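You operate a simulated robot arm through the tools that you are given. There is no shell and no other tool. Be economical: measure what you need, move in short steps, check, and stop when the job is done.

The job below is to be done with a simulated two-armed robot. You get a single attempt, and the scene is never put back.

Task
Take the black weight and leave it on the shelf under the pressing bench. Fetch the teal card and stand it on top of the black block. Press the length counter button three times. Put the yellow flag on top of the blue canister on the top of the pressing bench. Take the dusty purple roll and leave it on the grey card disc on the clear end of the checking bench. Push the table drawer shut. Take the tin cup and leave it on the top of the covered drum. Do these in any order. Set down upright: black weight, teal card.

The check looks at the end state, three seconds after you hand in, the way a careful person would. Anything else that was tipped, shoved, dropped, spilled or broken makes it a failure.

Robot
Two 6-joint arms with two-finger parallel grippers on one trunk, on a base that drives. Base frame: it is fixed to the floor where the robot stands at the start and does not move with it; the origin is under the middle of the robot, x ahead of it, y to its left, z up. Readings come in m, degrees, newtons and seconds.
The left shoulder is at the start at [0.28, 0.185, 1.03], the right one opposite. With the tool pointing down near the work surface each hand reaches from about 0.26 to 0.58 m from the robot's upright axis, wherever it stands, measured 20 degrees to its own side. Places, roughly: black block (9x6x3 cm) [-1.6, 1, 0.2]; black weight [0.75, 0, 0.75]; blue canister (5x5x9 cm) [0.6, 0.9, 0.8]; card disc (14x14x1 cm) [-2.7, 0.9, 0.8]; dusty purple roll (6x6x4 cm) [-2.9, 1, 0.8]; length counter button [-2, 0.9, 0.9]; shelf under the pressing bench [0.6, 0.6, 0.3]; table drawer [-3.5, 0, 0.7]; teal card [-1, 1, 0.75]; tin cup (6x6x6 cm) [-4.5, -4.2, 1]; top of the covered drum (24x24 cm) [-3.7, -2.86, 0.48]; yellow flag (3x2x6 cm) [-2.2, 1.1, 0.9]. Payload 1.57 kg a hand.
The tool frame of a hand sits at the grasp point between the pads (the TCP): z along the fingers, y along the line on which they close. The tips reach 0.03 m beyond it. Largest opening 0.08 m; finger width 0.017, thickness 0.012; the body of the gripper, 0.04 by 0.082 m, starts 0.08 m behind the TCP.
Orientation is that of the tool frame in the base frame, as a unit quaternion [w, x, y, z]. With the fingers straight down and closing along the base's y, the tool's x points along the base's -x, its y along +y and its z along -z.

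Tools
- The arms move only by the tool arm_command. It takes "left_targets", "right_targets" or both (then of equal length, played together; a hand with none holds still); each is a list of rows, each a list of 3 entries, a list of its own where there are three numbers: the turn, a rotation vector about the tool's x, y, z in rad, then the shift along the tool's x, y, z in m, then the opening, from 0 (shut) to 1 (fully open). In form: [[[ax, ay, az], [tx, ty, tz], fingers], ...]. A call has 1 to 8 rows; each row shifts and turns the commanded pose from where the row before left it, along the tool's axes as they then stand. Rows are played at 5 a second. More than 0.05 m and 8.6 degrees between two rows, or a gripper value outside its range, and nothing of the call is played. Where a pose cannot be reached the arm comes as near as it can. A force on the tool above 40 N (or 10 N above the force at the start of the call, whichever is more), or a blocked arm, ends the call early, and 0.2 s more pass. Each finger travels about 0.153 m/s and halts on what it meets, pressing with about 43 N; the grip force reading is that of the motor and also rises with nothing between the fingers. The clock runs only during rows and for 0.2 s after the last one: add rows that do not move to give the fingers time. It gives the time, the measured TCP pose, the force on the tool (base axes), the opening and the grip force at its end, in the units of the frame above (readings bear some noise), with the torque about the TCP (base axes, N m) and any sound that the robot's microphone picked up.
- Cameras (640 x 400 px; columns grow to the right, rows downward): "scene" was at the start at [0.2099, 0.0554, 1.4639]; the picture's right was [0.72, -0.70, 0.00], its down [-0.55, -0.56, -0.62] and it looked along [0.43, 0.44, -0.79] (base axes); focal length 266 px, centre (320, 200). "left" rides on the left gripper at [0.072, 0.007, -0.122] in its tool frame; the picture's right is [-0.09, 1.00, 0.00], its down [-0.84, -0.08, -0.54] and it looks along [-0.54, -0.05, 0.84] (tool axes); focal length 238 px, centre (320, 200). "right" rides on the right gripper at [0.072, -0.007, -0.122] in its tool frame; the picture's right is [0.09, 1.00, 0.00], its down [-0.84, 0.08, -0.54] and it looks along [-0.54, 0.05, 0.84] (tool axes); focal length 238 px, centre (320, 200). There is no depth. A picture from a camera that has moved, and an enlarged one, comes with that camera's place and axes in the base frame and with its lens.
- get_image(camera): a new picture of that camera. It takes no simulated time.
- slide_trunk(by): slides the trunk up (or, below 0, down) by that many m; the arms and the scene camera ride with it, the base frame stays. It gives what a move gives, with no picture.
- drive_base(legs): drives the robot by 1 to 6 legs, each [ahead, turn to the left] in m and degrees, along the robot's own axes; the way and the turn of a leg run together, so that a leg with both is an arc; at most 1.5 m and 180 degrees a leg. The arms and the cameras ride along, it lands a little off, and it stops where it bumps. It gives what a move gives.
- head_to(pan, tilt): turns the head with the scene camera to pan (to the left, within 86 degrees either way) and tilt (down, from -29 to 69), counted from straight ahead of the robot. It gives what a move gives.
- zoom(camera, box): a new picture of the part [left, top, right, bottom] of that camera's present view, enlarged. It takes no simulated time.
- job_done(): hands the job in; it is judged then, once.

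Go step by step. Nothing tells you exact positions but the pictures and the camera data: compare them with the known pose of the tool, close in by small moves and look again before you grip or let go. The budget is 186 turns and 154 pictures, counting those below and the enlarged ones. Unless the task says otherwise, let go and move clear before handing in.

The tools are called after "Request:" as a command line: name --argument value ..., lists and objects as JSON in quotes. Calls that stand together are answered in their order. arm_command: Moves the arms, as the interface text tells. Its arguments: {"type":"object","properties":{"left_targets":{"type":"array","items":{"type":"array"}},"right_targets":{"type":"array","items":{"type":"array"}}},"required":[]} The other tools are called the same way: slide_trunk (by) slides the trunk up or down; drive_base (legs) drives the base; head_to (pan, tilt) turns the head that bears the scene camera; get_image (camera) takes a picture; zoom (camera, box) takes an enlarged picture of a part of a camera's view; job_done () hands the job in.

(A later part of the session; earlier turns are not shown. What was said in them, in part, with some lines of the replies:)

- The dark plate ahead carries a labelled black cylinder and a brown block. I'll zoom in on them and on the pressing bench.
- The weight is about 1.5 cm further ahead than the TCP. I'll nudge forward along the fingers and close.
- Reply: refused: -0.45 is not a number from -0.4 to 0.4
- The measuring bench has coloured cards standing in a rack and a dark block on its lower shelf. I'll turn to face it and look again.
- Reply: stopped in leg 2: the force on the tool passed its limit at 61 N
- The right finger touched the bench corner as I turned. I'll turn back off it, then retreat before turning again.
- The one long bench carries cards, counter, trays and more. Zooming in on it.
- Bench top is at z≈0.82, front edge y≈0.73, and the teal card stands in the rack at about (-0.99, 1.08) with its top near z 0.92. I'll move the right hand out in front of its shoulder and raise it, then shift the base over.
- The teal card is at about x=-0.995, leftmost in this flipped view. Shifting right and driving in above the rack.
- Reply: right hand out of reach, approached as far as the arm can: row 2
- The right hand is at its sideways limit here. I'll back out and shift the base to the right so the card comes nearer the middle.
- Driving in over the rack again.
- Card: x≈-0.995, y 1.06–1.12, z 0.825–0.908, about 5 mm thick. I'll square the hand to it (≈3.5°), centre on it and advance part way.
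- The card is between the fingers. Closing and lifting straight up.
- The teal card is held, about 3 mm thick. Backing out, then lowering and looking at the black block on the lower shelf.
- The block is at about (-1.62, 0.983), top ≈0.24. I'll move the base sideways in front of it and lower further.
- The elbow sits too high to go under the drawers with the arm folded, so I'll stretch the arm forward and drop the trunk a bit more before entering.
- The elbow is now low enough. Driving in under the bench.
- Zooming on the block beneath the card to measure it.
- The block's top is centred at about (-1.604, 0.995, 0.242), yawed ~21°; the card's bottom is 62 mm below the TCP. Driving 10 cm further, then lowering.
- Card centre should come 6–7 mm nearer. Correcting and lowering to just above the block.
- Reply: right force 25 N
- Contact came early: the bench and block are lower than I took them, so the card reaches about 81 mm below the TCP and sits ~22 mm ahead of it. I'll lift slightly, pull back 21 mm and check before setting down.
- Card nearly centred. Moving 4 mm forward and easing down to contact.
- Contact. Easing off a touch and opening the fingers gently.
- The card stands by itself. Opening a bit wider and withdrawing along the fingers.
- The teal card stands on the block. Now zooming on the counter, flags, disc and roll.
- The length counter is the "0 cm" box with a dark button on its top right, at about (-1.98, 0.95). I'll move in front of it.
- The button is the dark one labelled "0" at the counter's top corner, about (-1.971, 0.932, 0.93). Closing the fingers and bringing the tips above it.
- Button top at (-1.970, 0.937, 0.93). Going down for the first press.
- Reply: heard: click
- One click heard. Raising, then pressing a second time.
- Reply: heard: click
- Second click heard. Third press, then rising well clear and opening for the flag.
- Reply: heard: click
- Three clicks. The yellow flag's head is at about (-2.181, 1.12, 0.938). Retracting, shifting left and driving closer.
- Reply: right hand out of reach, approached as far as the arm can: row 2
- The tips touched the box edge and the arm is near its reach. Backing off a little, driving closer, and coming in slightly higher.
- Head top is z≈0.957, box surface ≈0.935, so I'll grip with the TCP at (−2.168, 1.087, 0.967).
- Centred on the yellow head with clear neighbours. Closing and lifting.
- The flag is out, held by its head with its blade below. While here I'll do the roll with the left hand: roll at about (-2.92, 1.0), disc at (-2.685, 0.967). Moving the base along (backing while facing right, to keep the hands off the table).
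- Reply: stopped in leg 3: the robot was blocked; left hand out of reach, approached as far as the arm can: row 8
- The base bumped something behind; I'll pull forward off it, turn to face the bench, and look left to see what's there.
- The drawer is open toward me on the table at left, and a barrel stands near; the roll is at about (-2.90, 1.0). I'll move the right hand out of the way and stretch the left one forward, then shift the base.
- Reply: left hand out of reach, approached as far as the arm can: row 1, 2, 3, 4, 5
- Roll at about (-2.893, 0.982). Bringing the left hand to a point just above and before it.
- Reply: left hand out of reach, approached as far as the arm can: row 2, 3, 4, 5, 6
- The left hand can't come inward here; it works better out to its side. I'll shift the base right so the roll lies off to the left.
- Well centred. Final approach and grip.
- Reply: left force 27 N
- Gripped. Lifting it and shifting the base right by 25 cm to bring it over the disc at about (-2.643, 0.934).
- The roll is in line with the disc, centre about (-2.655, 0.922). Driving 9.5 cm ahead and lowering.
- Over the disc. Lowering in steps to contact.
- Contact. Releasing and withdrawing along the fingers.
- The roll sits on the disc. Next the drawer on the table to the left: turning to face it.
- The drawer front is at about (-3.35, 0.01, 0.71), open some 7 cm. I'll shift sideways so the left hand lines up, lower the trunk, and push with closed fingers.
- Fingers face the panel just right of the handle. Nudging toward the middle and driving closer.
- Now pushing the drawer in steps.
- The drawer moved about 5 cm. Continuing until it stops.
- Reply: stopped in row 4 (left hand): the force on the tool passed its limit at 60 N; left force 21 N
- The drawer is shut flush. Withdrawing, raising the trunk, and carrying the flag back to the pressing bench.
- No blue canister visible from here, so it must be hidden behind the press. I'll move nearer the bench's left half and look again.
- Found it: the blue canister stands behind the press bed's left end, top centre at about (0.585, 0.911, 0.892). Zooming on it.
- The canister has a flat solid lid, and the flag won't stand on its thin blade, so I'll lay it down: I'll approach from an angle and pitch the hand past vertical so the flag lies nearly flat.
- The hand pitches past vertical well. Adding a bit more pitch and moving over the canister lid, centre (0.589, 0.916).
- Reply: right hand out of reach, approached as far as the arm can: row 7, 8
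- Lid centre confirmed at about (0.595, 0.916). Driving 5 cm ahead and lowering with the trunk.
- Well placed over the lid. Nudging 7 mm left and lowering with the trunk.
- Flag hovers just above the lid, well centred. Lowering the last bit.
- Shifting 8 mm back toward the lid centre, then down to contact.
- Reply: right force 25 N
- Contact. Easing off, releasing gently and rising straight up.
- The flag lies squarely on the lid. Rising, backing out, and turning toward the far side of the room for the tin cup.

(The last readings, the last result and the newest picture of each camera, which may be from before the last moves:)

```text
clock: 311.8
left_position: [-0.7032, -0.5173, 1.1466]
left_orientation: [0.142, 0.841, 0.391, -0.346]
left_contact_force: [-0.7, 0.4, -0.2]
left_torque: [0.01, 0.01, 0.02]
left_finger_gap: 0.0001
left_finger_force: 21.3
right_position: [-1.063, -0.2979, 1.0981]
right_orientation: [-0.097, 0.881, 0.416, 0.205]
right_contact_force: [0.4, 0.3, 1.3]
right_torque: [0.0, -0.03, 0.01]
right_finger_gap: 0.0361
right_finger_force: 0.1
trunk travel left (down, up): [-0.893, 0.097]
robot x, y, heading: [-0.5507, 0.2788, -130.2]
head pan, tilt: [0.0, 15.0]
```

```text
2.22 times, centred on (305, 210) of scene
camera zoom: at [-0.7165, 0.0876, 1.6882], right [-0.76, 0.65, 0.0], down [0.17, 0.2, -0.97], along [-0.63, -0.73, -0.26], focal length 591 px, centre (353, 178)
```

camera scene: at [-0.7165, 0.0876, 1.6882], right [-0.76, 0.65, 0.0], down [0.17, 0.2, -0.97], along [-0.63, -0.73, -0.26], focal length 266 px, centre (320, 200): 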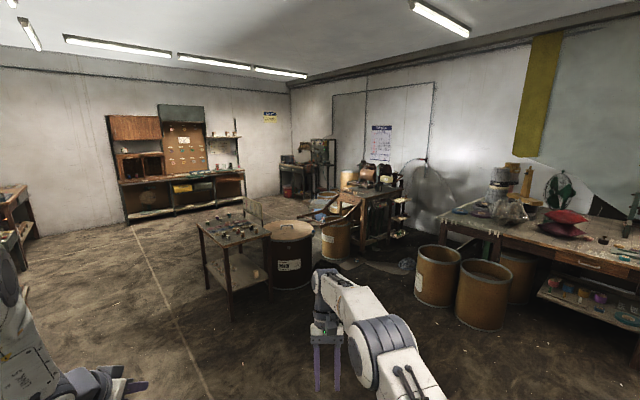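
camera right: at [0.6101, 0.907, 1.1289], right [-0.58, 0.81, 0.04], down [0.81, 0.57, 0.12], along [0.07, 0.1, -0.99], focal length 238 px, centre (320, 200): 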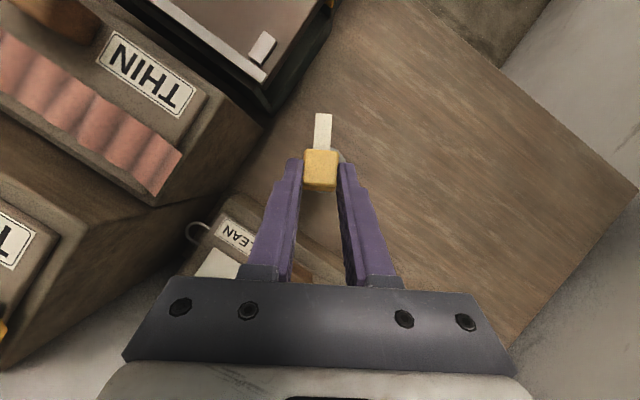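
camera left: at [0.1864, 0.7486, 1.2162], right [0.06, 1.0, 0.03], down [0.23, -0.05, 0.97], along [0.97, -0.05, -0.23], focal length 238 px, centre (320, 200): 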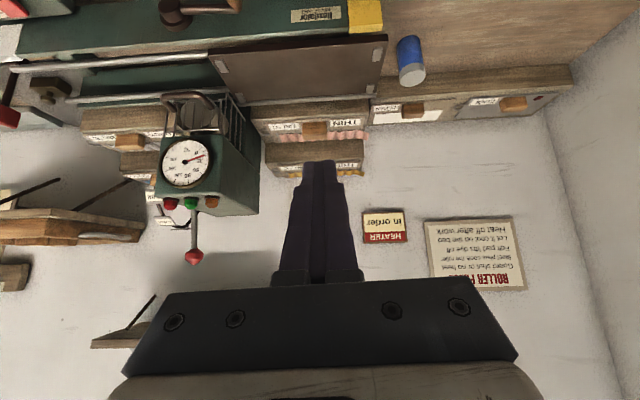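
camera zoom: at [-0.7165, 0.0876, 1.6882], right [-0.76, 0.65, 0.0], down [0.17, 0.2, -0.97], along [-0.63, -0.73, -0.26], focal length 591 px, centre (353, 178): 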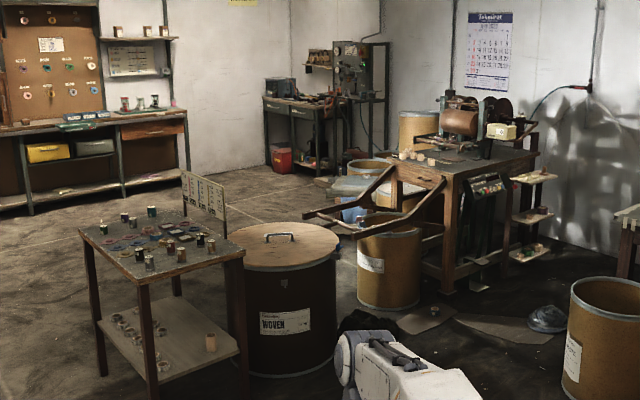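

I'll set the right hand back to the 45° pitch and drive round the small spool table down the aisle toward the far corner.

Request:
arm_command --right_targets '[[[0, -0.15, 0], [0, 0, 0], 1], [[0, -0.15, 0], [0, 0, 0], 1], [[0, -0.15, 0], [0, 0, 0], 1], [[0, -0.15, 0], [0, 0, 0], 1], [[0, -0.15, 0], [0, 0, 0], 1], [[0, -0.15, 0], [0, 0, 0], 1], [[0, -0.15, 0], [0, 0, 0], 1], [[0, -0.15, 0], [0, 0, 0], 1]]'

Request:
drive_base --legs '[[0, 34.5], [1.4, 0], [1.4, 0], [0.7, 0], [0, -84], [1.0, 0]]'

Request:
get_image --camera "scene"

```text
clock: 313.6
left_position: [-0.7023, -0.5178, 1.1467]
left_orientation: [0.143, 0.84, 0.392, -0.346]
left_contact_force: [-1.0, 0.6, 0.1]
left_torque: [-0.01, 0.01, 0.01]
left_finger_gap: 0.0
left_finger_force: 21.0
right_position: [-1.0685, -0.287, 1.0965]
right_orientation: [0.143, 0.865, 0.356, -0.323]
right_contact_force: [1.8, -4.3, 0.3]
right_torque: [0.27, 0.08, -0.15]
right_finger_gap: 0.08
right_finger_force: 0.0
trunk travel left (down, up): [-0.893, 0.097]
robot x, y, heading: [-0.5497, 0.2768, -130.3]
head pan, tilt: [0.0, 15.0]
```

```text
clock: 340.5
left_position: [-2.5662, -3.6203, 1.1461]
left_orientation: [-0.013, 0.927, 0.012, -0.374]
left_contact_force: [-0.4, -0.1, 0.8]
left_torque: [0.03, 0.01, 0.05]
left_finger_gap: 0.0003
left_finger_force: 21.2
right_position: [-2.6405, -3.2041, 1.0987]
right_orientation: [0.007, 0.931, 0.017, -0.364]
right_contact_force: [-0.1, -0.6, 0.5]
right_torque: [0.0, 0.01, 0.0]
right_finger_gap: 0.0799
right_finger_force: 0.0
trunk travel left (down, up): [-0.893, 0.097]
robot x, y, heading: [-1.8686, -3.2118, -178.7]
head pan, tilt: [0.0, 15.0]
```

```text
25 pictures are left
camera scene: at [-2.1252, -3.2101, 1.6882], right [-0.02, 1.0, 0.0], down [0.26, 0.01, -0.97], along [-0.97, -0.02, -0.26], focal length 266 px, centre (320, 200)
```

scene: 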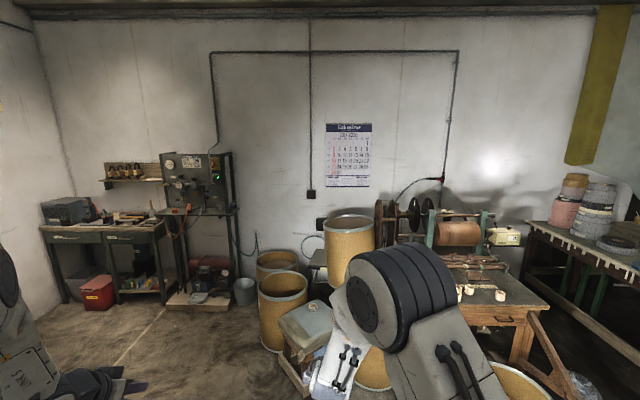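

Request:
zoom --camera "scene" --box '[90, 140, 270, 300]'

Request:
get_image --camera "right"

```text
2.50 times, centred on (180, 220) of scene
camera zoom: at [-2.1252, -3.2101, 1.6882], right [-0.02, 1.0, 0.0], down [0.26, 0.01, -0.97], along [-0.97, -0.02, -0.26], focal length 665 px, centre (670, 150)
```

zoom: 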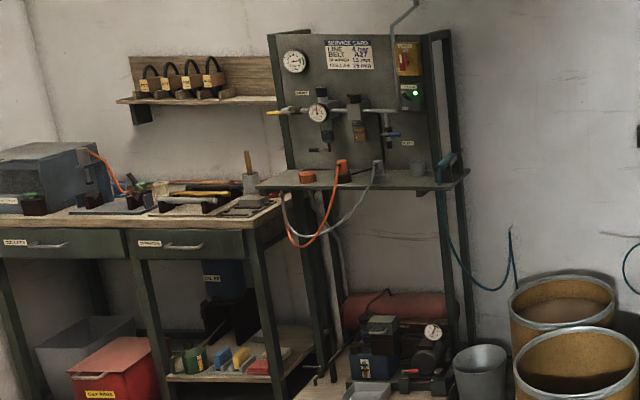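

```text
23 pictures are left
camera right: at [-2.5048, -3.1917, 1.1409], right [0.1, -0.99, -0.06], down [-0.25, -0.09, 0.97], along [-0.96, -0.08, -0.25], focal length 238 px, centre (320, 200)
```

right: 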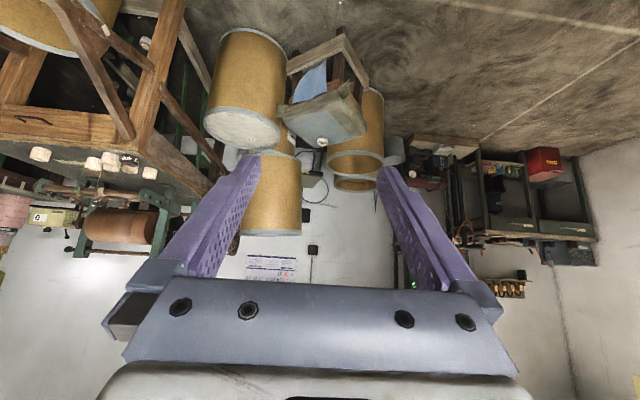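

The tin cup stands on the machine stand at about (-4.42, -4.17, 1.0), and the covered drum is at (-3.67, -2.85). I'll retract both hands and drive round to face the stand.

Request:
arm_command --right_targets '[[[0, 0, 0], [0.025, 0.005, -0.025], 1], [[0, 0, 0], [0.025, 0.005, -0.025], 1], [[0, 0, 0], [0.025, 0.005, -0.025], 1], [[0, 0, 0], [0.025, 0.005, -0.025], 1], [[0, 0, 0], [0.025, 0.005, -0.025], 1], [[0, 0, 0], [0.025, 0.005, -0.025], 1], [[0, 0, 0], [0, 0, 0], 1]]' --left_targets '[[[0, 0, 0], [0.028, 0, -0.028], 0], [[0, 0, 0], [0.028, 0, -0.028], 0], [[0, 0, 0], [0.028, 0, -0.028], 0], [[0, 0, 0], [0.028, 0, -0.028], 0], [[0, 0, 0], [0.028, 0, -0.028], 0], [[0, 0, 0], [0.028, 0, -0.028], 0], [[0, 0, 0], [0, 0, 0], 0]]'

Request:
drive_base --legs '[[0.75, 0], [0, 45], [1.3, 0], [0, -46]]'

Request:
head_to --pan 5 --tilt 30

Request:
get_image --camera "scene"

Request:
get_image --camera "right"

```text
clock: 342.1
left_position: [-2.3331, -3.6383, 1.1529]
left_orientation: [-0.013, 0.927, 0.012, -0.374]
left_contact_force: [1.1, 0.1, -0.7]
left_torque: [-0.01, -0.01, 0.01]
left_finger_gap: 0.0003
left_finger_force: 21.4
left hand out of reach, approached as far as the arm can: row 5, 6
right_position: [-2.4366, -3.2419, 1.1198]
right_orientation: [0.005, 0.932, 0.018, -0.363]
right_contact_force: [-0.5, -0.6, -0.1]
right_torque: [0.02, 0.0, 0.01]
right_finger_gap: 0.08
right_finger_force: 0.0
right hand out of reach, approached as far as the arm can: row 4, 5, 6
trunk travel left (down, up): [-0.893, 0.097]
robot x, y, heading: [-1.87, -3.208, -178.8]
head pan, tilt: [0.0, 15.0]
```

```text
clock: 356.5
left_position: [-4.0115, -4.5706, 1.1528]
left_orientation: [-0.018, 0.927, 0.0, -0.374]
left_contact_force: [-0.6, 0.3, -0.5]
left_torque: [0.03, 0.0, 0.03]
left_finger_gap: 0.0
left_finger_force: 20.8
right_position: [-4.1025, -4.1711, 1.1198]
right_orientation: [-0.001, 0.932, 0.004, -0.362]
right_contact_force: [0.2, 0.5, -0.8]
right_torque: [0.02, -0.02, -0.01]
right_finger_gap: 0.08
right_finger_force: 0.1
trunk travel left (down, up): [-0.893, 0.097]
robot x, y, heading: [-3.5329, -4.1523, 179.5]
head pan, tilt: [0.0, 15.0]
```

```text
clock: 357.3
left_position: [-4.0113, -4.5724, 1.1533]
left_orientation: [-0.018, 0.928, 0.0, -0.373]
left_contact_force: [0.5, 0.6, -0.1]
left_torque: [0.01, 0.02, -0.01]
left_finger_gap: 0.0002
left_finger_force: 21.3
right_position: [-4.1022, -4.1722, 1.1198]
right_orientation: [-0.001, 0.932, 0.004, -0.362]
right_contact_force: [-0.2, 0.3, 0.0]
right_torque: [0.0, 0.03, 0.01]
right_finger_gap: 0.0801
right_finger_force: 0.0
trunk travel left (down, up): [-0.893, 0.097]
robot x, y, heading: [-3.534, -4.1572, 179.4]
head pan, tilt: [5.0, 30.0]
```

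```text
22 pictures are left
camera scene: at [-3.7859, -4.1564, 1.6641], right [-0.08, 1.0, 0.0], down [0.5, 0.04, -0.87], along [-0.86, -0.07, -0.5], focal length 266 px, centre (320, 200)
```

scene: 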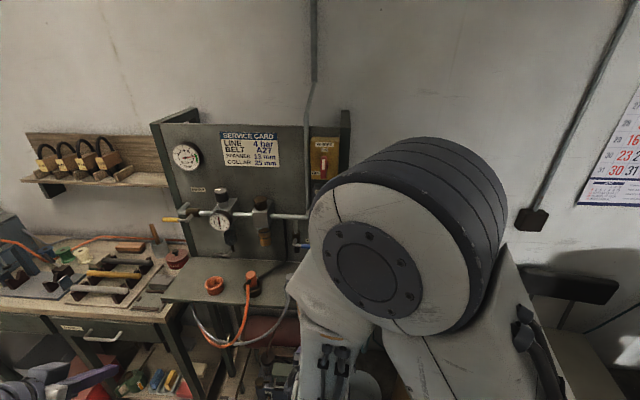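

```text
21 pictures are left
camera right: at [-3.9658, -4.1629, 1.1614], right [0.07, -0.99, -0.07], down [-0.25, -0.08, 0.96], along [-0.97, -0.06, -0.26], focal length 238 px, centre (320, 200)
```

right: 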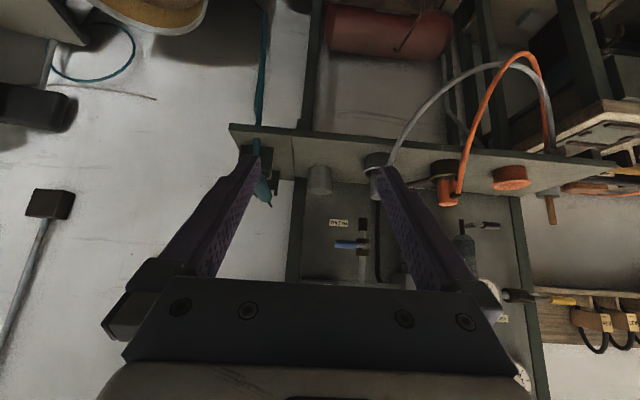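

Cup centre is at about (-4.462, -4.186, 0.986), upright, with clear room to the vise and hose fitting. Driving a bit closer and reaching in.

Request:
drive_base --legs '[[0.12, 0]]'

Request:
arm_command --right_targets '[[[0, 0, 0], [-0.0146, 0.0025, 0.0415], 0.95], [[0, 0, 0], [-0.0146, 0.0025, 0.0415], 0.95], [[0, 0, 0], [-0.0146, 0.0025, 0.0415], 0.95], [[0, 0, 0], [-0.0146, 0.0025, 0.0415], 0.95], [[0, 0, 0], [0, 0, 0], 0.95]]'

Request:
get_image --camera "right"

```text
clock: 358.5
left_position: [-4.13, -4.5716, 1.1539]
left_orientation: [-0.019, 0.927, -0.001, -0.374]
left_contact_force: [0.4, -0.1, 0.1]
left_torque: [-0.03, 0.01, -0.03]
left_finger_gap: 0.0
left_finger_force: 21.2
right_position: [-4.2216, -4.1697, 1.1201]
right_orientation: [0.0, 0.932, 0.004, -0.362]
right_contact_force: [-0.1, -0.4, 0.5]
right_torque: [0.0, 0.01, -0.01]
right_finger_gap: 0.0803
right_finger_force: 0.0
trunk travel left (down, up): [-0.893, 0.097]
robot x, y, heading: [-3.6546, -4.1547, 179.3]
head pan, tilt: [5.0, 30.0]
```

```text
clock: 359.7
left_position: [-4.1303, -4.5712, 1.1527]
left_orientation: [-0.018, 0.928, 0.0, -0.373]
left_contact_force: [-0.6, -0.7, -0.3]
left_torque: [-0.01, -0.01, -0.03]
left_finger_gap: 0.0
left_finger_force: 21.7
right_position: [-4.3785, -4.1806, 1.0353]
right_orientation: [-0.001, 0.932, 0.005, -0.362]
right_contact_force: [-0.1, 0.3, -0.2]
right_torque: [-0.01, -0.02, -0.01]
right_finger_gap: 0.0761
right_finger_force: 0.0
trunk travel left (down, up): [-0.893, 0.097]
robot x, y, heading: [-3.6543, -4.1481, 179.2]
head pan, tilt: [5.0, 30.0]
```

```text
20 pictures are left
camera right: at [-4.2424, -4.1725, 1.0776], right [0.08, -0.99, -0.07], down [-0.25, -0.08, 0.96], along [-0.97, -0.06, -0.26], focal length 238 px, centre (320, 200)
```

right: 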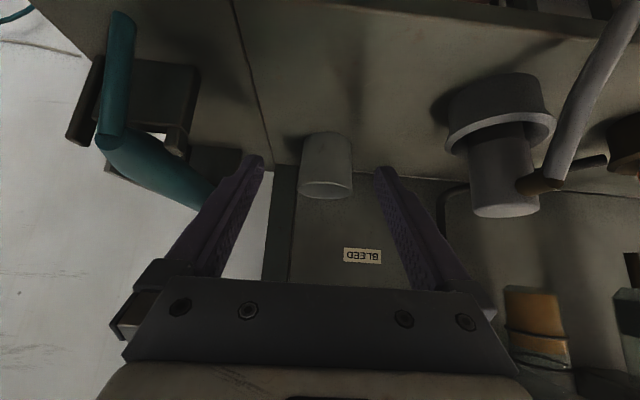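

Well aligned; the cup is about 5 mm to the side. Final approach.

Request:
arm_command --right_targets '[[[0, 0, 0], [-0.013, 0.005, 0.04], 0.95], [[0, 0, 0], [-0.011, 0, 0.04], 0.95], [[0, 0, 0], [0, 0, 0], 0.95]]'

Request:
get_image --camera "right"

```text
clock: 360.5
left_position: [-4.1318, -4.5707, 1.1528]
left_orientation: [-0.018, 0.928, 0.0, -0.372]
left_contact_force: [0.0, 0.5, -0.4]
left_torque: [-0.01, 0.0, -0.03]
left_finger_gap: 0.0
left_finger_force: 21.4
right_position: [-4.4508, -4.1865, 0.9927]
right_orientation: [-0.001, 0.932, 0.004, -0.362]
right_contact_force: [0.5, -0.4, -0.2]
right_torque: [0.04, -0.02, -0.04]
right_finger_gap: 0.0759
right_finger_force: 0.1
trunk travel left (down, up): [-0.893, 0.097]
robot x, y, heading: [-3.651, -4.1532, 179.3]
head pan, tilt: [5.0, 30.0]
```

```text
19 pictures are left
camera right: at [-4.3142, -4.1783, 1.0352], right [0.08, -0.99, -0.07], down [-0.25, -0.08, 0.96], along [-0.97, -0.06, -0.26], focal length 238 px, centre (320, 200)
```

right: 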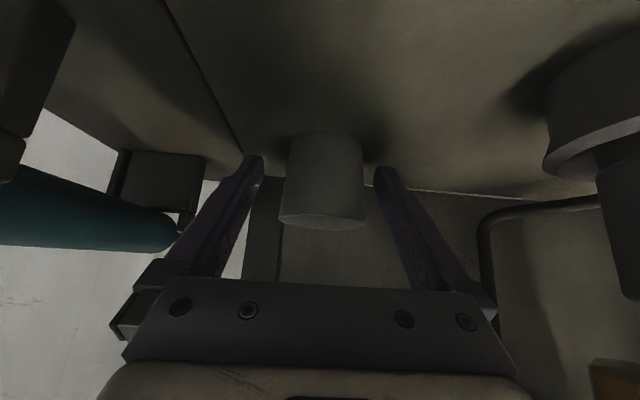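

Advancing about 1.8 cm level, then gripping.

Request:
arm_command --right_targets '[[[0, 0, 0], [-0.0135, 0.001, 0.0125], 0.95], [[0, 0, 0], [0, 0, 0], 0.95], [[0, 0, 0], [0, 0, 0], 0.6], [[0, 0, 0], [0, 0, 0], 0.5], [[0, 0, 0], [0, 0, 0], 0.5]]'

Request:
get_image --camera "right"

```text
clock: 361.7
left_position: [-4.1312, -4.5707, 1.1527]
left_orientation: [-0.019, 0.927, -0.001, -0.374]
left_contact_force: [-0.1, 0.2, 0.1]
left_torque: [0.06, 0.04, -0.04]
left_finger_gap: 0.0
left_finger_force: 20.7
right_position: [-4.4698, -4.1874, 0.993]
right_orientation: [-0.002, 0.932, 0.003, -0.362]
right_contact_force: [-0.2, 0.2, 1.3]
right_torque: [0.06, 0.03, 0.03]
right_finger_gap: 0.0521
right_finger_force: 43.0
trunk travel left (down, up): [-0.893, 0.097]
robot x, y, heading: [-3.65, -4.1522, 179.5]
head pan, tilt: [5.0, 30.0]
```

```text
18 pictures are left
camera right: at [-4.3318, -4.1795, 1.0355], right [0.07, -0.99, -0.07], down [-0.25, -0.08, 0.96], along [-0.97, -0.06, -0.25], focal length 238 px, centre (320, 200)
```

right: 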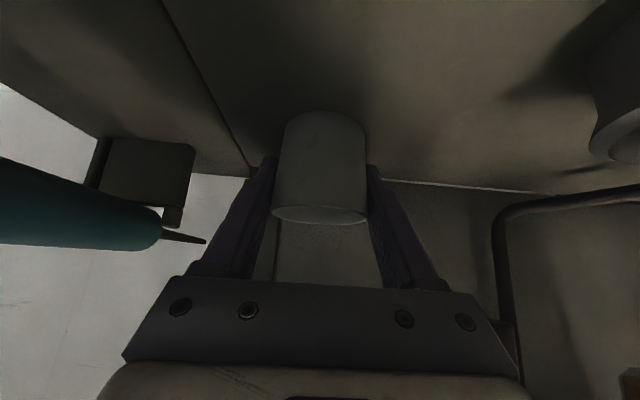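

Cup gripped. Lifting it, backing out the way I came, and turning to view the covered drum.

Request:
arm_command --right_targets '[[[0, 0, 0], [-0.027, 0, -0.0295], 0.5], [[0, 0, 0], [-0.027, 0, -0.0295], 0.5], [[0, 0, 0], [-0.027, 0, -0.0295], 0.5], [[0, 0, 0], [0, 0, 0], 0.5]]'

Request:
drive_base --legs '[[-0.4, 0], [0, 44], [-1.0, 0], [0, -55]]'

Request:
head_to --pan 15 --tilt 40

Request:
get_image --camera "scene"

Request:
get_image --camera "left"

```text
clock: 362.3
left_position: [-4.1301, -4.5708, 1.1527]
left_orientation: [-0.017, 0.927, 0.0, -0.374]
left_contact_force: [0.2, 0.0, -0.2]
left_torque: [0.02, 0.0, -0.02]
left_finger_gap: 0.0
left_finger_force: 21.7
right_position: [-4.4572, -4.1855, 1.0499]
right_orientation: [-0.005, 0.939, 0.013, -0.345]
right_contact_force: [-0.2, -0.9, -1.0]
right_torque: [0.0, -0.01, 0.0]
right_finger_gap: 0.0525
right_finger_force: 42.9
trunk travel left (down, up): [-0.893, 0.097]
robot x, y, heading: [-3.6544, -4.1532, 179.6]
head pan, tilt: [5.0, 30.0]
stopped in row 3 (right hand): the force on the tool passed its limit at 81 N (the readings are from after the stop); the commanded pose is now the measured one
```

```text
clock: 374.1
left_position: [-3.0688, -3.7857, 1.1529]
left_orientation: [-0.055, 0.922, -0.094, -0.37]
left_contact_force: [-0.1, 0.2, 0.2]
left_torque: [0.01, 0.01, -0.01]
left_finger_gap: 0.0
left_finger_force: 21.7
right_position: [-3.309, -3.3424, 1.0499]
right_orientation: [-0.04, 0.935, -0.083, -0.343]
right_contact_force: [-0.2, 0.0, -1.0]
right_torque: [-0.01, 0.02, -0.01]
right_finger_gap: 0.0523
right_finger_force: 42.2
trunk travel left (down, up): [-0.893, 0.097]
robot x, y, heading: [-2.5193, -3.4696, 167.4]
head pan, tilt: [5.0, 30.0]
```

```text
clock: 374.8
left_position: [-3.0699, -3.786, 1.1533]
left_orientation: [-0.056, 0.923, -0.094, -0.37]
left_contact_force: [-0.6, 0.5, 0.5]
left_torque: [-0.02, -0.04, 0.01]
left_finger_gap: 0.0
left_finger_force: 21.8
right_position: [-3.3101, -3.3411, 1.0502]
right_orientation: [-0.041, 0.935, -0.083, -0.343]
right_contact_force: [0.5, 0.5, -0.7]
right_torque: [0.01, 0.0, 0.02]
right_finger_gap: 0.0522
right_finger_force: 42.7
trunk travel left (down, up): [-0.893, 0.097]
robot x, y, heading: [-2.5184, -3.4666, 167.7]
head pan, tilt: [15.0, 40.0]
```

```text
17 pictures are left
camera scene: at [-2.7607, -3.4392, 1.6487], right [-0.05, 1.0, 0.0], down [0.64, 0.03, -0.77], along [-0.77, -0.04, -0.64], focal length 266 px, centre (320, 200)
```

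scene: 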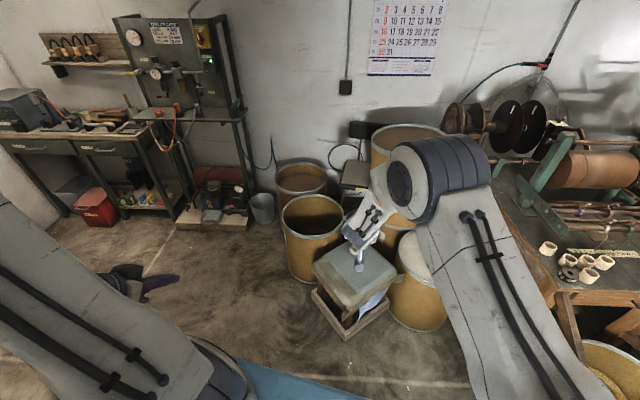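

```text
16 pictures are left
camera left: at [-2.9362, -3.8236, 1.1907], right [-0.28, -0.96, 0.03], down [-0.21, 0.09, 0.97], along [-0.94, 0.27, -0.23], focal length 238 px, centre (320, 200)
```

left: 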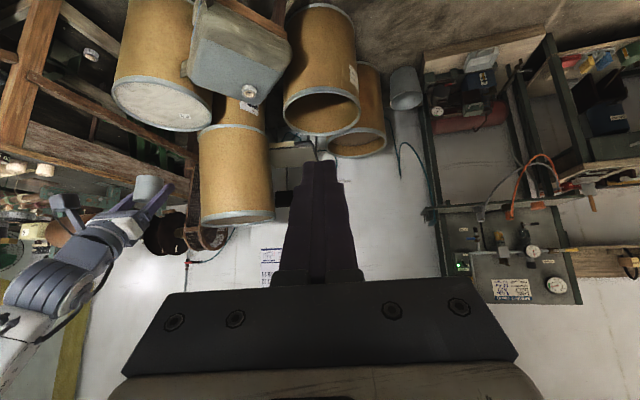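

There was a force spike while lifting, so I'll check the stand and how the cup sits in the grip before going on.

Request:
zoom --camera "scene" --box '[100, 0, 260, 130]'

Request:
get_image --camera "right"

```text
3.08 times, centred on (180, 65) of scene
camera zoom: at [-2.7607, -3.4392, 1.6487], right [-0.05, 1.0, 0.0], down [0.64, 0.03, -0.77], along [-0.77, -0.04, -0.64], focal length 818 px, centre (751, 615)
```

zoom: 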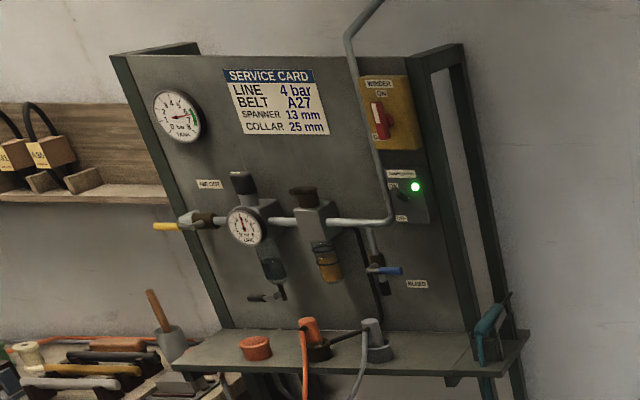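

```text
14 pictures are left
camera right: at [-3.1767, -3.3599, 1.0975], right [-0.11, -0.99, -0.08], down [-0.3, -0.04, 0.95], along [-0.95, 0.13, -0.29], focal length 238 px, centre (320, 200)
```

right: 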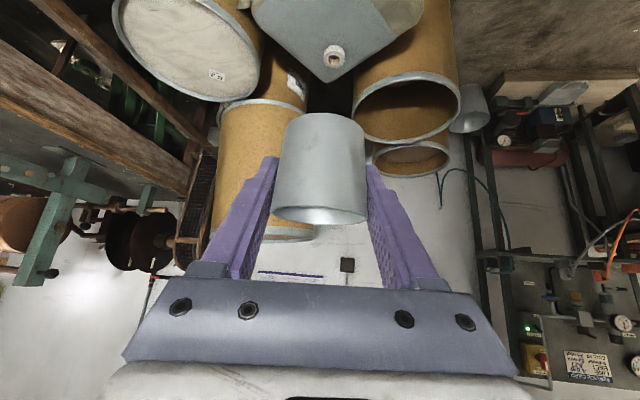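

The stand looks unchanged and the cup sits as gripped. Correcting the 2° pitch and moving in front of the covered drum.

Request:
arm_command --right_targets '[[[0, -0.04, 0], [0, 0, 0], 0.5], [[0, 0, 0], [0, 0, 0], 0.5]]'

Request:
drive_base --legs '[[0, -31.7], [0.46, 0], [0, 27]]'

Request:
slide_trunk --by -0.3

Request:
get_image --camera "right"

Request:
get_image --camera "scene"

```text
clock: 375.4
left_position: [-3.0681, -3.7856, 1.1535]
left_orientation: [-0.056, 0.922, -0.094, -0.37]
left_contact_force: [0.0, -0.1, -0.3]
left_torque: [0.01, -0.02, 0.0]
left_finger_gap: 0.0
left_finger_force: 21.3
right_position: [-3.3094, -3.3417, 1.0512]
right_orientation: [-0.042, 0.928, -0.082, -0.361]
right_contact_force: [0.2, 0.1, -0.5]
right_torque: [0.03, -0.01, -0.01]
right_finger_gap: 0.0526
right_finger_force: 43.7
trunk travel left (down, up): [-0.893, 0.097]
robot x, y, heading: [-2.517, -3.4698, 167.7]
head pan, tilt: [15.0, 40.0]
```

```text
clock: 381.0
left_position: [-3.421, -3.4219, 1.153]
left_orientation: [-0.071, 0.918, -0.132, -0.367]
left_contact_force: [0.2, 0.1, -0.1]
left_torque: [-0.02, -0.01, -0.04]
left_finger_gap: 0.0
left_finger_force: 21.4
right_position: [-3.6251, -2.9601, 1.0497]
right_orientation: [-0.058, 0.923, -0.121, -0.36]
right_contact_force: [-0.7, -0.2, 0.0]
right_torque: [-0.01, 0.03, 0.0]
right_finger_gap: 0.0522
right_finger_force: 43.7
trunk travel left (down, up): [-0.893, 0.097]
robot x, y, heading: [-2.8473, -3.1556, 163.2]
head pan, tilt: [15.0, 40.0]
```

```text
clock: 384.0
left_position: [-3.4214, -3.4214, 0.8536]
left_orientation: [-0.07, 0.918, -0.132, -0.368]
left_contact_force: [0.1, 0.1, -0.4]
left_torque: [-0.02, -0.02, -0.02]
left_finger_gap: 0.0
left_finger_force: 21.4
right_position: [-3.6257, -2.9605, 0.7507]
right_orientation: [-0.058, 0.923, -0.12, -0.36]
right_contact_force: [0.2, 0.7, 0.1]
right_torque: [-0.01, 0.0, 0.0]
right_finger_gap: 0.0527
right_finger_force: 43.1
trunk travel left (down, up): [-0.593, 0.397]
robot x, y, heading: [-2.8455, -3.1528, 163.8]
head pan, tilt: [15.0, 40.0]
```

```text
13 pictures are left
camera right: at [-3.4929, -2.9895, 0.7923], right [-0.2, -0.98, -0.08], down [-0.26, -0.03, 0.96], along [-0.94, 0.21, -0.25], focal length 238 px, centre (320, 200)
```

right: 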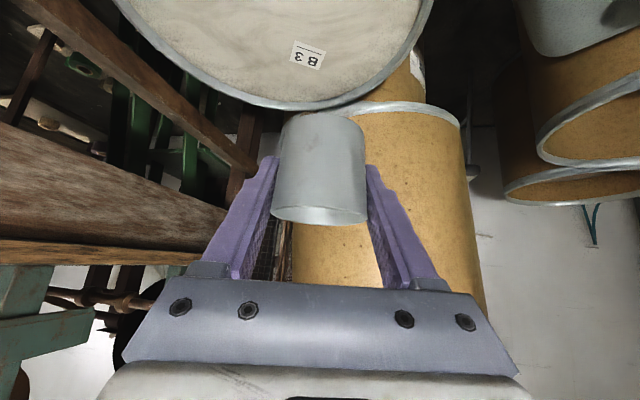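

```text
12 pictures are left
camera scene: at [-3.0867, -3.1025, 1.3487], right [0.03, 1.0, 0.0], down [0.64, -0.02, -0.77], along [-0.77, 0.02, -0.64], focal length 266 px, centre (320, 200)
```

scene: 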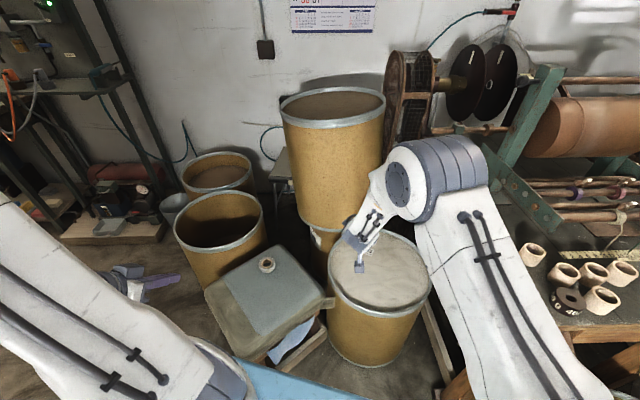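

The lid centre is at about (-3.69, -2.865), z≈0.48. I'll raise the left hand clear of the tank beside it, then turn slightly and drive in so the cup is above the lid.

Request:
arm_command --left_targets '[[[0, 0, 0], [-0.0226, 0.02, -0.0226], 0], [[0, 0, 0], [-0.0226, 0.02, -0.0226], 0], [[0, 0, 0], [-0.0226, 0.02, -0.0226], 0], [[0, 0, 0], [-0.0226, 0.02, -0.0226], 0], [[0, 0, 0], [-0.0226, 0.02, -0.0226], 0], [[0, 0, 0], [0, 0, 0], 0]]'

Request:
drive_base --legs '[[0, -5], [0.065, 0]]'

Request:
slide_trunk --by -0.16

Request:
get_image --camera "right"

Request:
get_image --camera "scene"

```text
clock: 385.4
left_position: [-3.4551, -3.5225, 1.0094]
left_orientation: [-0.072, 0.918, -0.133, -0.367]
left_contact_force: [0.0, 0.7, -1.0]
left_torque: [0.0, 0.01, -0.03]
left_finger_gap: 0.0
left_finger_force: 21.5
right_position: [-3.626, -2.9597, 0.7515]
right_orientation: [-0.056, 0.924, -0.119, -0.36]
right_contact_force: [1.3, 0.3, -1.5]
right_torque: [-0.02, -0.01, -0.03]
right_finger_gap: 0.0524
right_finger_force: 43.0
trunk travel left (down, up): [-0.593, 0.397]
robot x, y, heading: [-2.8451, -3.1482, 163.2]
head pan, tilt: [15.0, 40.0]
```

```text
clock: 386.9
left_position: [-3.5463, -3.4425, 1.0088]
left_orientation: [-0.088, 0.911, -0.172, -0.365]
left_contact_force: [1.4, 0.2, 1.2]
left_torque: [0.02, 0.02, 0.03]
left_finger_gap: 0.0002
left_finger_force: 21.1
right_position: [-3.6664, -2.8678, 0.7501]
right_orientation: [-0.074, 0.917, -0.162, -0.356]
right_contact_force: [-0.3, 0.4, -1.7]
right_torque: [0.02, 0.04, 0.04]
right_finger_gap: 0.0521
right_finger_force: 43.3
trunk travel left (down, up): [-0.593, 0.397]
robot x, y, heading: [-2.9064, -3.1258, 157.7]
head pan, tilt: [15.0, 40.0]
```

```text
clock: 388.8
left_position: [-3.5466, -3.443, 0.8498]
left_orientation: [-0.087, 0.911, -0.172, -0.364]
left_contact_force: [0.2, -1.1, 0.0]
left_torque: [0.01, 0.01, -0.03]
left_finger_gap: 0.0002
left_finger_force: 20.9
right_position: [-3.6662, -2.867, 0.5898]
right_orientation: [-0.072, 0.917, -0.161, -0.357]
right_contact_force: [0.5, 0.3, -0.3]
right_torque: [-0.02, 0.03, 0.01]
right_finger_gap: 0.0527
right_finger_force: 42.9
trunk travel left (down, up): [-0.433, 0.557]
robot x, y, heading: [-2.9072, -3.1282, 158.1]
head pan, tilt: [15.0, 40.0]
```

```text
11 pictures are left
camera right: at [-3.537, -2.9084, 0.6323], right [-0.28, -0.96, -0.08], down [-0.27, 0.0, 0.96], along [-0.92, 0.29, -0.25], focal length 238 px, centre (320, 200)
```

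right: 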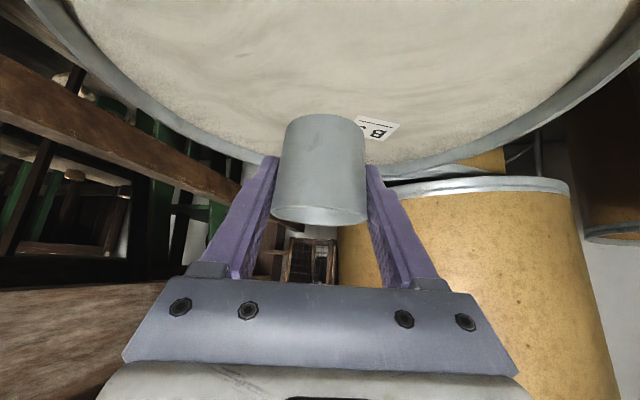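

```text
10 pictures are left
camera scene: at [-3.1424, -3.0571, 1.1887], right [0.12, 0.99, 0.0], down [0.64, -0.08, -0.77], along [-0.76, 0.09, -0.64], focal length 266 px, centre (320, 200)
```

scene: 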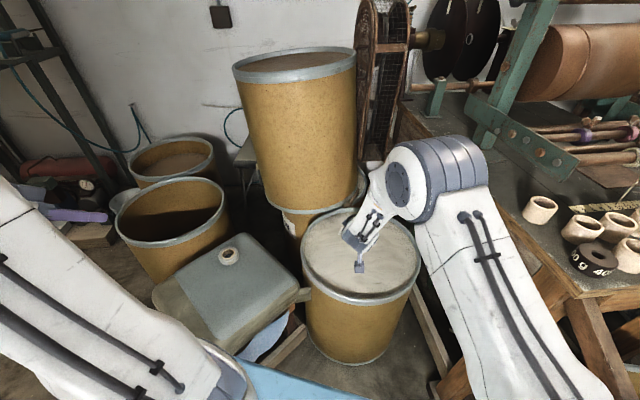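

The cup hangs over the lid. Lowering with the trunk, then fine steps.

Request:
slide_trunk --by -0.045

Request:
get_image --camera "right"

```text
clock: 389.6
left_position: [-3.5461, -3.4425, 0.8047]
left_orientation: [-0.087, 0.911, -0.173, -0.364]
left_contact_force: [-0.1, -0.5, -0.2]
left_torque: [0.02, -0.03, -0.02]
left_finger_gap: 0.0
left_finger_force: 21.1
right_position: [-3.6673, -2.8675, 0.5455]
right_orientation: [-0.073, 0.917, -0.16, -0.357]
right_contact_force: [0.8, -0.5, -0.7]
right_torque: [0.0, 0.01, 0.0]
right_finger_gap: 0.0524
right_finger_force: 42.8
trunk travel left (down, up): [-0.388, 0.602]
robot x, y, heading: [-2.9081, -3.1275, 158.0]
head pan, tilt: [15.0, 40.0]
```

```text
9 pictures are left
camera right: at [-3.537, -2.9084, 0.5872], right [-0.28, -0.96, -0.08], down [-0.27, 0.0, 0.96], along [-0.92, 0.29, -0.25], focal length 238 px, centre (320, 200)
```

right: 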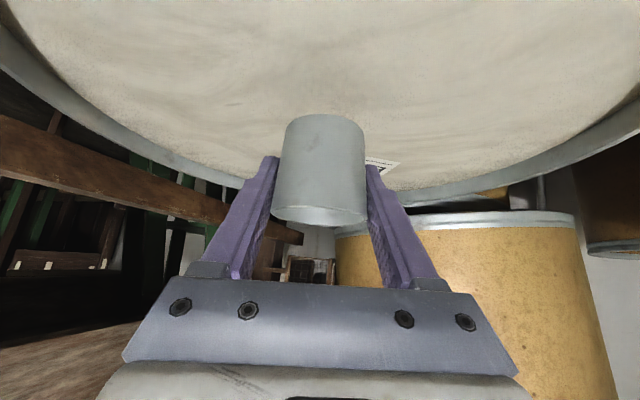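

Request:
arm_command --right_targets '[[[0, 0, 0], [0.0095, 0, 0.0103], 0.5], [[0, 0, 0], [0, 0, 0], 0.5]]'

Request:
arm_command --right_targets '[[[0, 0, 0], [0.0027, 0, 0.003], 0.5], [[0, 0, 0], [0, 0, 0], 0.5]]'

Request:
arm_command --right_targets '[[[0, 0, 0], [0.0014, 0, 0.0015], 0.5], [[0, 0, 0], [0, 0, 0], 0.5]]'

Request:
arm_command --right_targets '[[[0, 0, 0], [0.0014, 0, 0.0015], 0.5], [[0, 0, 0], [0, 0, 0], 0.5]]'

Request:
get_image --camera "right"

```text
clock: 390.2
left_position: [-3.5474, -3.4423, 0.8037]
left_orientation: [-0.087, 0.911, -0.173, -0.364]
left_contact_force: [-0.2, -0.2, -0.2]
left_torque: [-0.02, 0.02, -0.02]
left_finger_gap: 0.0
left_finger_force: 21.3
right_position: [-3.6665, -2.8678, 0.5315]
right_orientation: [-0.073, 0.918, -0.16, -0.356]
right_contact_force: [0.6, 0.2, -0.4]
right_torque: [-0.01, -0.02, 0.02]
right_finger_gap: 0.0524
right_finger_force: 43.3
trunk travel left (down, up): [-0.388, 0.602]
robot x, y, heading: [-2.9082, -3.1298, 158.0]
head pan, tilt: [15.0, 40.0]
```

```text
clock: 390.8
left_position: [-3.5466, -3.4422, 0.8045]
left_orientation: [-0.087, 0.911, -0.172, -0.364]
left_contact_force: [0.7, -0.4, -0.3]
left_torque: [0.0, 0.02, 0.01]
left_finger_gap: 0.0002
left_finger_force: 21.3
right_position: [-3.6658, -2.8675, 0.5273]
right_orientation: [-0.073, 0.917, -0.16, -0.358]
right_contact_force: [0.3, -0.1, -0.2]
right_torque: [-0.04, 0.02, 0.02]
right_finger_gap: 0.0524
right_finger_force: 43.0
trunk travel left (down, up): [-0.388, 0.602]
robot x, y, heading: [-2.9067, -3.1264, 158.3]
head pan, tilt: [15.0, 40.0]
```

```text
clock: 391.4
left_position: [-3.5469, -3.4433, 0.8042]
left_orientation: [-0.088, 0.911, -0.173, -0.364]
left_contact_force: [-0.5, 0.2, 0.6]
left_torque: [0.01, 0.0, -0.01]
left_finger_gap: 0.0
left_finger_force: 21.6
right_position: [-3.6667, -2.8672, 0.5257]
right_orientation: [-0.073, 0.917, -0.16, -0.357]
right_contact_force: [-0.6, 0.6, -0.5]
right_torque: [-0.02, 0.0, 0.03]
right_finger_gap: 0.0522
right_finger_force: 43.1
trunk travel left (down, up): [-0.388, 0.602]
robot x, y, heading: [-2.903, -3.1277, 158.2]
head pan, tilt: [15.0, 40.0]
```

```text
clock: 392.0
left_position: [-3.5463, -3.4433, 0.8035]
left_orientation: [-0.087, 0.911, -0.174, -0.363]
left_contact_force: [-0.1, -0.4, 0.6]
left_torque: [0.01, 0.0, 0.01]
left_finger_gap: 0.0
left_finger_force: 21.3
right_position: [-3.6661, -2.867, 0.5231]
right_orientation: [-0.073, 0.917, -0.162, -0.357]
right_contact_force: [0.1, -0.4, -0.6]
right_torque: [-0.02, -0.02, -0.02]
right_finger_gap: 0.0523
right_finger_force: 43.1
trunk travel left (down, up): [-0.388, 0.602]
robot x, y, heading: [-2.9052, -3.1278, 158.0]
head pan, tilt: [15.0, 40.0]
```

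```text
8 pictures are left
camera right: at [-3.5374, -2.9079, 0.5647], right [-0.28, -0.96, -0.08], down [-0.27, 0.0, 0.96], along [-0.92, 0.29, -0.25], focal length 238 px, centre (320, 200)
```

right: 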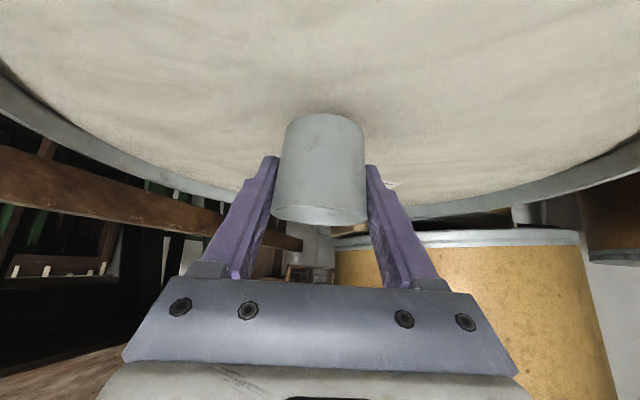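

The contact shadow is near. Continuing with small steps.

Request:
arm_command --right_targets '[[[0, 0, 0], [0.002, 0, 0.0022], 0.5], [[0, 0, 0], [0, 0, 0], 0.5]]'

Request:
arm_command --right_targets '[[[0, 0, 0], [0.0014, 0, 0.0015], 0.5], [[0, 0, 0], [0, 0, 0], 0.5]]'

Request:
arm_command --right_targets '[[[0, 0, 0], [0.0014, 0, 0.0015], 0.5], [[0, 0, 0], [0, 0, 0], 0.5]]'

Request:
arm_command --right_targets '[[[0, 0, 0], [0.0014, 0, 0.0015], 0.5], [[0, 0, 0], [0, 0, 0], 0.5]]'

```text
clock: 392.6
left_position: [-3.5457, -3.4416, 0.8056]
left_orientation: [-0.087, 0.911, -0.172, -0.364]
left_contact_force: [0.1, -1.0, 0.7]
left_torque: [0.02, 0.0, 0.03]
left_finger_gap: 0.0
left_finger_force: 21.5
right_position: [-3.668, -2.8679, 0.5205]
right_orientation: [-0.072, 0.917, -0.161, -0.357]
right_contact_force: [-0.3, 0.8, -0.9]
right_torque: [0.0, 0.01, 0.01]
right_finger_gap: 0.0525
right_finger_force: 42.6
trunk travel left (down, up): [-0.388, 0.602]
robot x, y, heading: [-2.9081, -3.1306, 157.8]
head pan, tilt: [15.0, 40.0]
```

```text
clock: 393.2
left_position: [-3.5465, -3.4432, 0.8041]
left_orientation: [-0.086, 0.911, -0.172, -0.364]
left_contact_force: [-0.7, 0.6, 0.9]
left_torque: [0.03, 0.03, -0.01]
left_finger_gap: 0.0001
left_finger_force: 21.0
right_position: [-3.6655, -2.8669, 0.5177]
right_orientation: [-0.072, 0.917, -0.161, -0.357]
right_contact_force: [0.2, -0.2, -0.8]
right_torque: [0.01, 0.0, 0.01]
right_finger_gap: 0.0524
right_finger_force: 42.9
trunk travel left (down, up): [-0.388, 0.602]
robot x, y, heading: [-2.906, -3.13, 158.1]
head pan, tilt: [15.0, 40.0]
```

```text
clock: 393.8
left_position: [-3.5458, -3.4421, 0.8044]
left_orientation: [-0.086, 0.911, -0.172, -0.364]
left_contact_force: [0.2, -0.4, -0.6]
left_torque: [0.01, -0.01, 0.02]
left_finger_gap: 0.0
left_finger_force: 21.2
right_position: [-3.6662, -2.8666, 0.5159]
right_orientation: [-0.072, 0.917, -0.16, -0.357]
right_contact_force: [-0.4, 0.0, -0.7]
right_torque: [-0.02, 0.0, -0.01]
right_finger_gap: 0.0524
right_finger_force: 43.1
trunk travel left (down, up): [-0.388, 0.602]
robot x, y, heading: [-2.9045, -3.1294, 158.0]
head pan, tilt: [15.0, 40.0]
```

```text
clock: 394.4
left_position: [-3.5476, -3.4432, 0.8044]
left_orientation: [-0.086, 0.911, -0.172, -0.364]
left_contact_force: [0.8, -0.6, 0.1]
left_torque: [0.0, 0.0, 0.0]
left_finger_gap: 0.0
left_finger_force: 21.8
right_position: [-3.6659, -2.8664, 0.515]
right_orientation: [-0.072, 0.917, -0.16, -0.357]
right_contact_force: [0.6, 0.5, -0.2]
right_torque: [0.01, -0.02, -0.02]
right_finger_gap: 0.0526
right_finger_force: 42.7
trunk travel left (down, up): [-0.388, 0.602]
robot x, y, heading: [-2.9044, -3.1282, 157.9]
head pan, tilt: [15.0, 40.0]
```

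Request:
arm_command --right_targets '[[[0, 0, 0], [0.0014, 0, 0.0015], 0.5], [[0, 0, 0], [0, 0, 0], 0.5]]'

Request:
arm_command --right_targets '[[[0, 0, 0], [0.0014, 0, 0.0015], 0.5], [[0, 0, 0], [0, 0, 0], 0.5]]'

Request:
arm_command --right_targets '[[[0, 0, 0], [0.0014, 0, 0.0015], 0.5], [[0, 0, 0], [0, 0, 0], 0.5]]'

Request:
get_image --camera "right"

```text
clock: 395.0
left_position: [-3.5465, -3.4432, 0.8046]
left_orientation: [-0.087, 0.911, -0.172, -0.364]
left_contact_force: [0.0, 0.2, 0.0]
left_torque: [-0.03, 0.0, 0.03]
left_finger_gap: 0.0
left_finger_force: 21.2
right_position: [-3.6675, -2.8679, 0.5139]
right_orientation: [-0.073, 0.917, -0.161, -0.357]
right_contact_force: [0.6, 0.2, 2.8]
right_torque: [-0.1, -0.03, 0.04]
right_finger_gap: 0.0526
right_finger_force: 43.3
trunk travel left (down, up): [-0.388, 0.602]
robot x, y, heading: [-2.9064, -3.1305, 158.1]
head pan, tilt: [15.0, 40.0]
```

```text
clock: 395.6
left_position: [-3.5448, -3.4433, 0.8045]
left_orientation: [-0.087, 0.911, -0.173, -0.364]
left_contact_force: [-1.0, 0.1, 0.4]
left_torque: [-0.02, 0.01, -0.01]
left_finger_gap: 0.0
left_finger_force: 21.3
right_position: [-3.6672, -2.8684, 0.5122]
right_orientation: [-0.073, 0.916, -0.16, -0.359]
right_contact_force: [4.6, 0.1, 18.3]
right_torque: [-0.33, -0.41, 0.1]
right_finger_gap: 0.0525
right_finger_force: 42.8
trunk travel left (down, up): [-0.388, 0.602]
robot x, y, heading: [-2.9073, -3.1297, 158.1]
head pan, tilt: [15.0, 40.0]
```

```text
clock: 396.2
left_position: [-3.5454, -3.442, 0.8055]
left_orientation: [-0.086, 0.911, -0.172, -0.364]
left_contact_force: [0.0, -0.4, 0.8]
left_torque: [0.0, 0.03, -0.02]
left_finger_gap: 0.0001
left_finger_force: 21.6
right_position: [-3.6679, -2.8662, 0.5123]
right_orientation: [-0.073, 0.916, -0.161, -0.36]
right_contact_force: [1.9, 2.1, 26.9]
right_torque: [-0.16, -0.23, 0.03]
right_finger_gap: 0.0525
right_finger_force: 43.2
trunk travel left (down, up): [-0.388, 0.602]
robot x, y, heading: [-2.909, -3.1269, 158.0]
head pan, tilt: [15.0, 40.0]
```

```text
7 pictures are left
camera right: at [-3.5379, -2.9075, 0.552], right [-0.28, -0.96, -0.08], down [-0.26, -0.01, 0.97], along [-0.92, 0.29, -0.25], focal length 238 px, centre (320, 200)
```

right: 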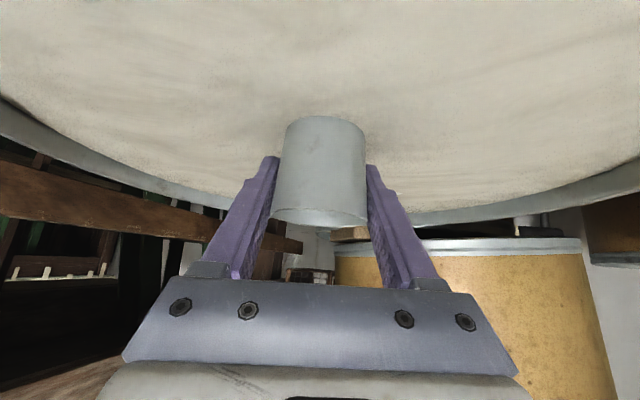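

Firm contact. Easing off by 2–3 mm, releasing, and backing out along the fingers.

Request:
arm_command --right_targets '[[[0, 0, 0], [-0.0019, 0, -0.002], 0.5], [[0, 0, 0], [0, 0, 0], 0.75], [[0, 0, 0], [0, 0, 0], 0.95], [[0, 0, 0], [0, 0, 0], 0.95], [[0, 0, 0], [-0.003, 0, -0.03], 0.95], [[0, 0, 0], [-0.005, 0, -0.04], 0.95], [[0, 0, 0], [-0.01, 0, -0.04], 0.95], [[0, 0, 0], [0, 0, 0], 0.95]]'

Request:
get_image --camera "right"

```text
clock: 398.0
left_position: [-3.5455, -3.4422, 0.804]
left_orientation: [-0.087, 0.911, -0.173, -0.364]
left_contact_force: [0.8, 0.0, -1.4]
left_torque: [0.0, 0.0, 0.03]
left_finger_gap: 0.0
left_finger_force: 20.8
right_position: [-3.6101, -2.8908, 0.6032]
right_orientation: [-0.073, 0.918, -0.16, -0.356]
right_contact_force: [-0.8, 0.4, -0.2]
right_torque: [-0.01, 0.02, 0.03]
right_finger_gap: 0.0761
right_finger_force: 0.0
trunk travel left (down, up): [-0.388, 0.602]
robot x, y, heading: [-2.9073, -3.1292, 158.1]
head pan, tilt: [15.0, 40.0]
```

```text
6 pictures are left
camera right: at [-3.4799, -2.9305, 0.6452], right [-0.28, -0.96, -0.08], down [-0.27, 0.0, 0.96], along [-0.92, 0.29, -0.25], focal length 238 px, centre (320, 200)
```

right: 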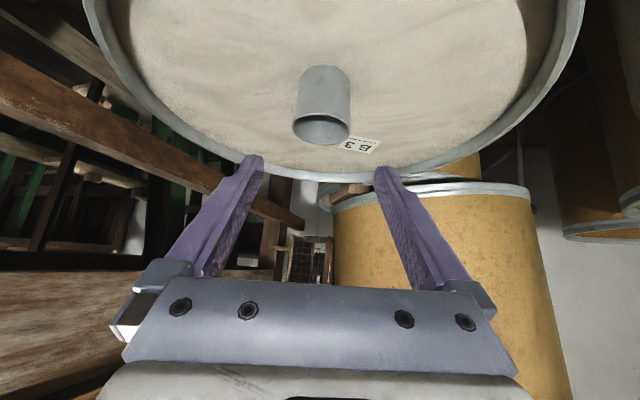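

The cup stands upright on the drum lid. Raising and backing clear, with a last look.

Request:
slide_trunk --by 0.35

Request:
drive_base --legs '[[-0.5, 0]]'

Request:
get_image --camera "scene"

```text
clock: 401.4
left_position: [-3.5464, -3.4424, 1.1532]
left_orientation: [-0.086, 0.911, -0.173, -0.364]
left_contact_force: [0.5, -0.1, -0.3]
left_torque: [0.0, 0.03, 0.0]
left_finger_gap: 0.0001
left_finger_force: 21.4
right_position: [-3.61, -2.8906, 0.9534]
right_orientation: [-0.073, 0.918, -0.16, -0.357]
right_contact_force: [0.7, -0.8, 0.2]
right_torque: [0.0, 0.0, -0.01]
right_finger_gap: 0.076
right_finger_force: 0.1
trunk travel left (down, up): [-0.738, 0.252]
robot x, y, heading: [-2.9066, -3.1285, 158.3]
head pan, tilt: [15.0, 40.0]
```

```text
clock: 404.4
left_position: [-3.0823, -3.6287, 1.1545]
left_orientation: [-0.088, 0.911, -0.175, -0.363]
left_contact_force: [-0.1, 0.2, 0.1]
left_torque: [-0.04, -0.02, -0.01]
left_finger_gap: 0.0
left_finger_force: 20.7
right_position: [-3.1454, -3.0758, 0.9531]
right_orientation: [-0.074, 0.917, -0.161, -0.356]
right_contact_force: [-0.8, -0.2, 0.4]
right_torque: [-0.03, 0.0, 0.0]
right_finger_gap: 0.0762
right_finger_force: 0.1
trunk travel left (down, up): [-0.738, 0.252]
robot x, y, heading: [-2.4471, -3.3167, 158.1]
head pan, tilt: [15.0, 40.0]
```

```text
5 pictures are left
camera scene: at [-2.6774, -3.2439, 1.4936], right [0.12, 0.99, 0.0], down [0.64, -0.08, -0.77], along [-0.76, 0.09, -0.64], focal length 266 px, centre (320, 200)
```

scene: 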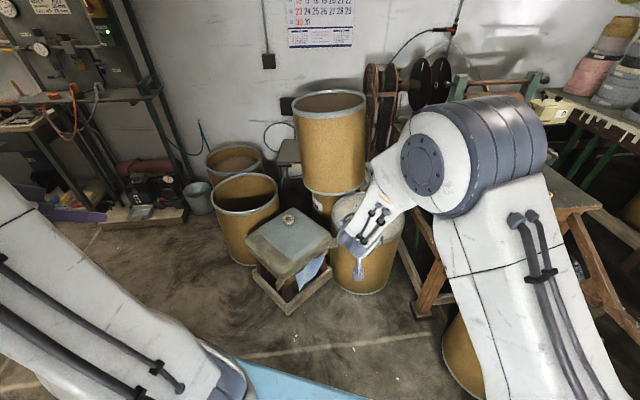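

All seven items look done and both hands are clear of everything, so I'm handing in.

Request:
job_done

```text
The job is handed in.
```

All seven parts of the job are done and handed in, with both hands clear, but four contacts along the way could count against it.

| Item | End state |
|---|---|
| Black weight | Upright on the shelf under the pressing bench |
| Teal card | Standing upright on the black block |
| Length counter button | Pressed three times, three clicks heard |
| Yellow flag | Lying flat on the blue canister's lid; its thin blade looked too narrow to stand on |
| Dusty purple roll | On the grey card disc |
| Table drawer | Pushed shut, flush with the table |
| Tin cup | Upright on the covered drum's lid |

- **Bench corner:** a right-hand finger hit the checking bench's corner as I turned, at 61 N. The bench did not appear to move.
- **Base bump:** the base backed into something near the drawer table, probably an open barrel. It stopped at once. The barrel's position looked unchanged by a rough estimate, but I did not check it closely.
- **Flag box:** the right fingertips touched the flag box lightly, at about 9 N, while lining up for the yellow flag.
- **Cup stand:** the right hand or arm caught something on the machine stand while lifting the cup, at 81 N. The stand's gauges and taps looked the same afterwards.
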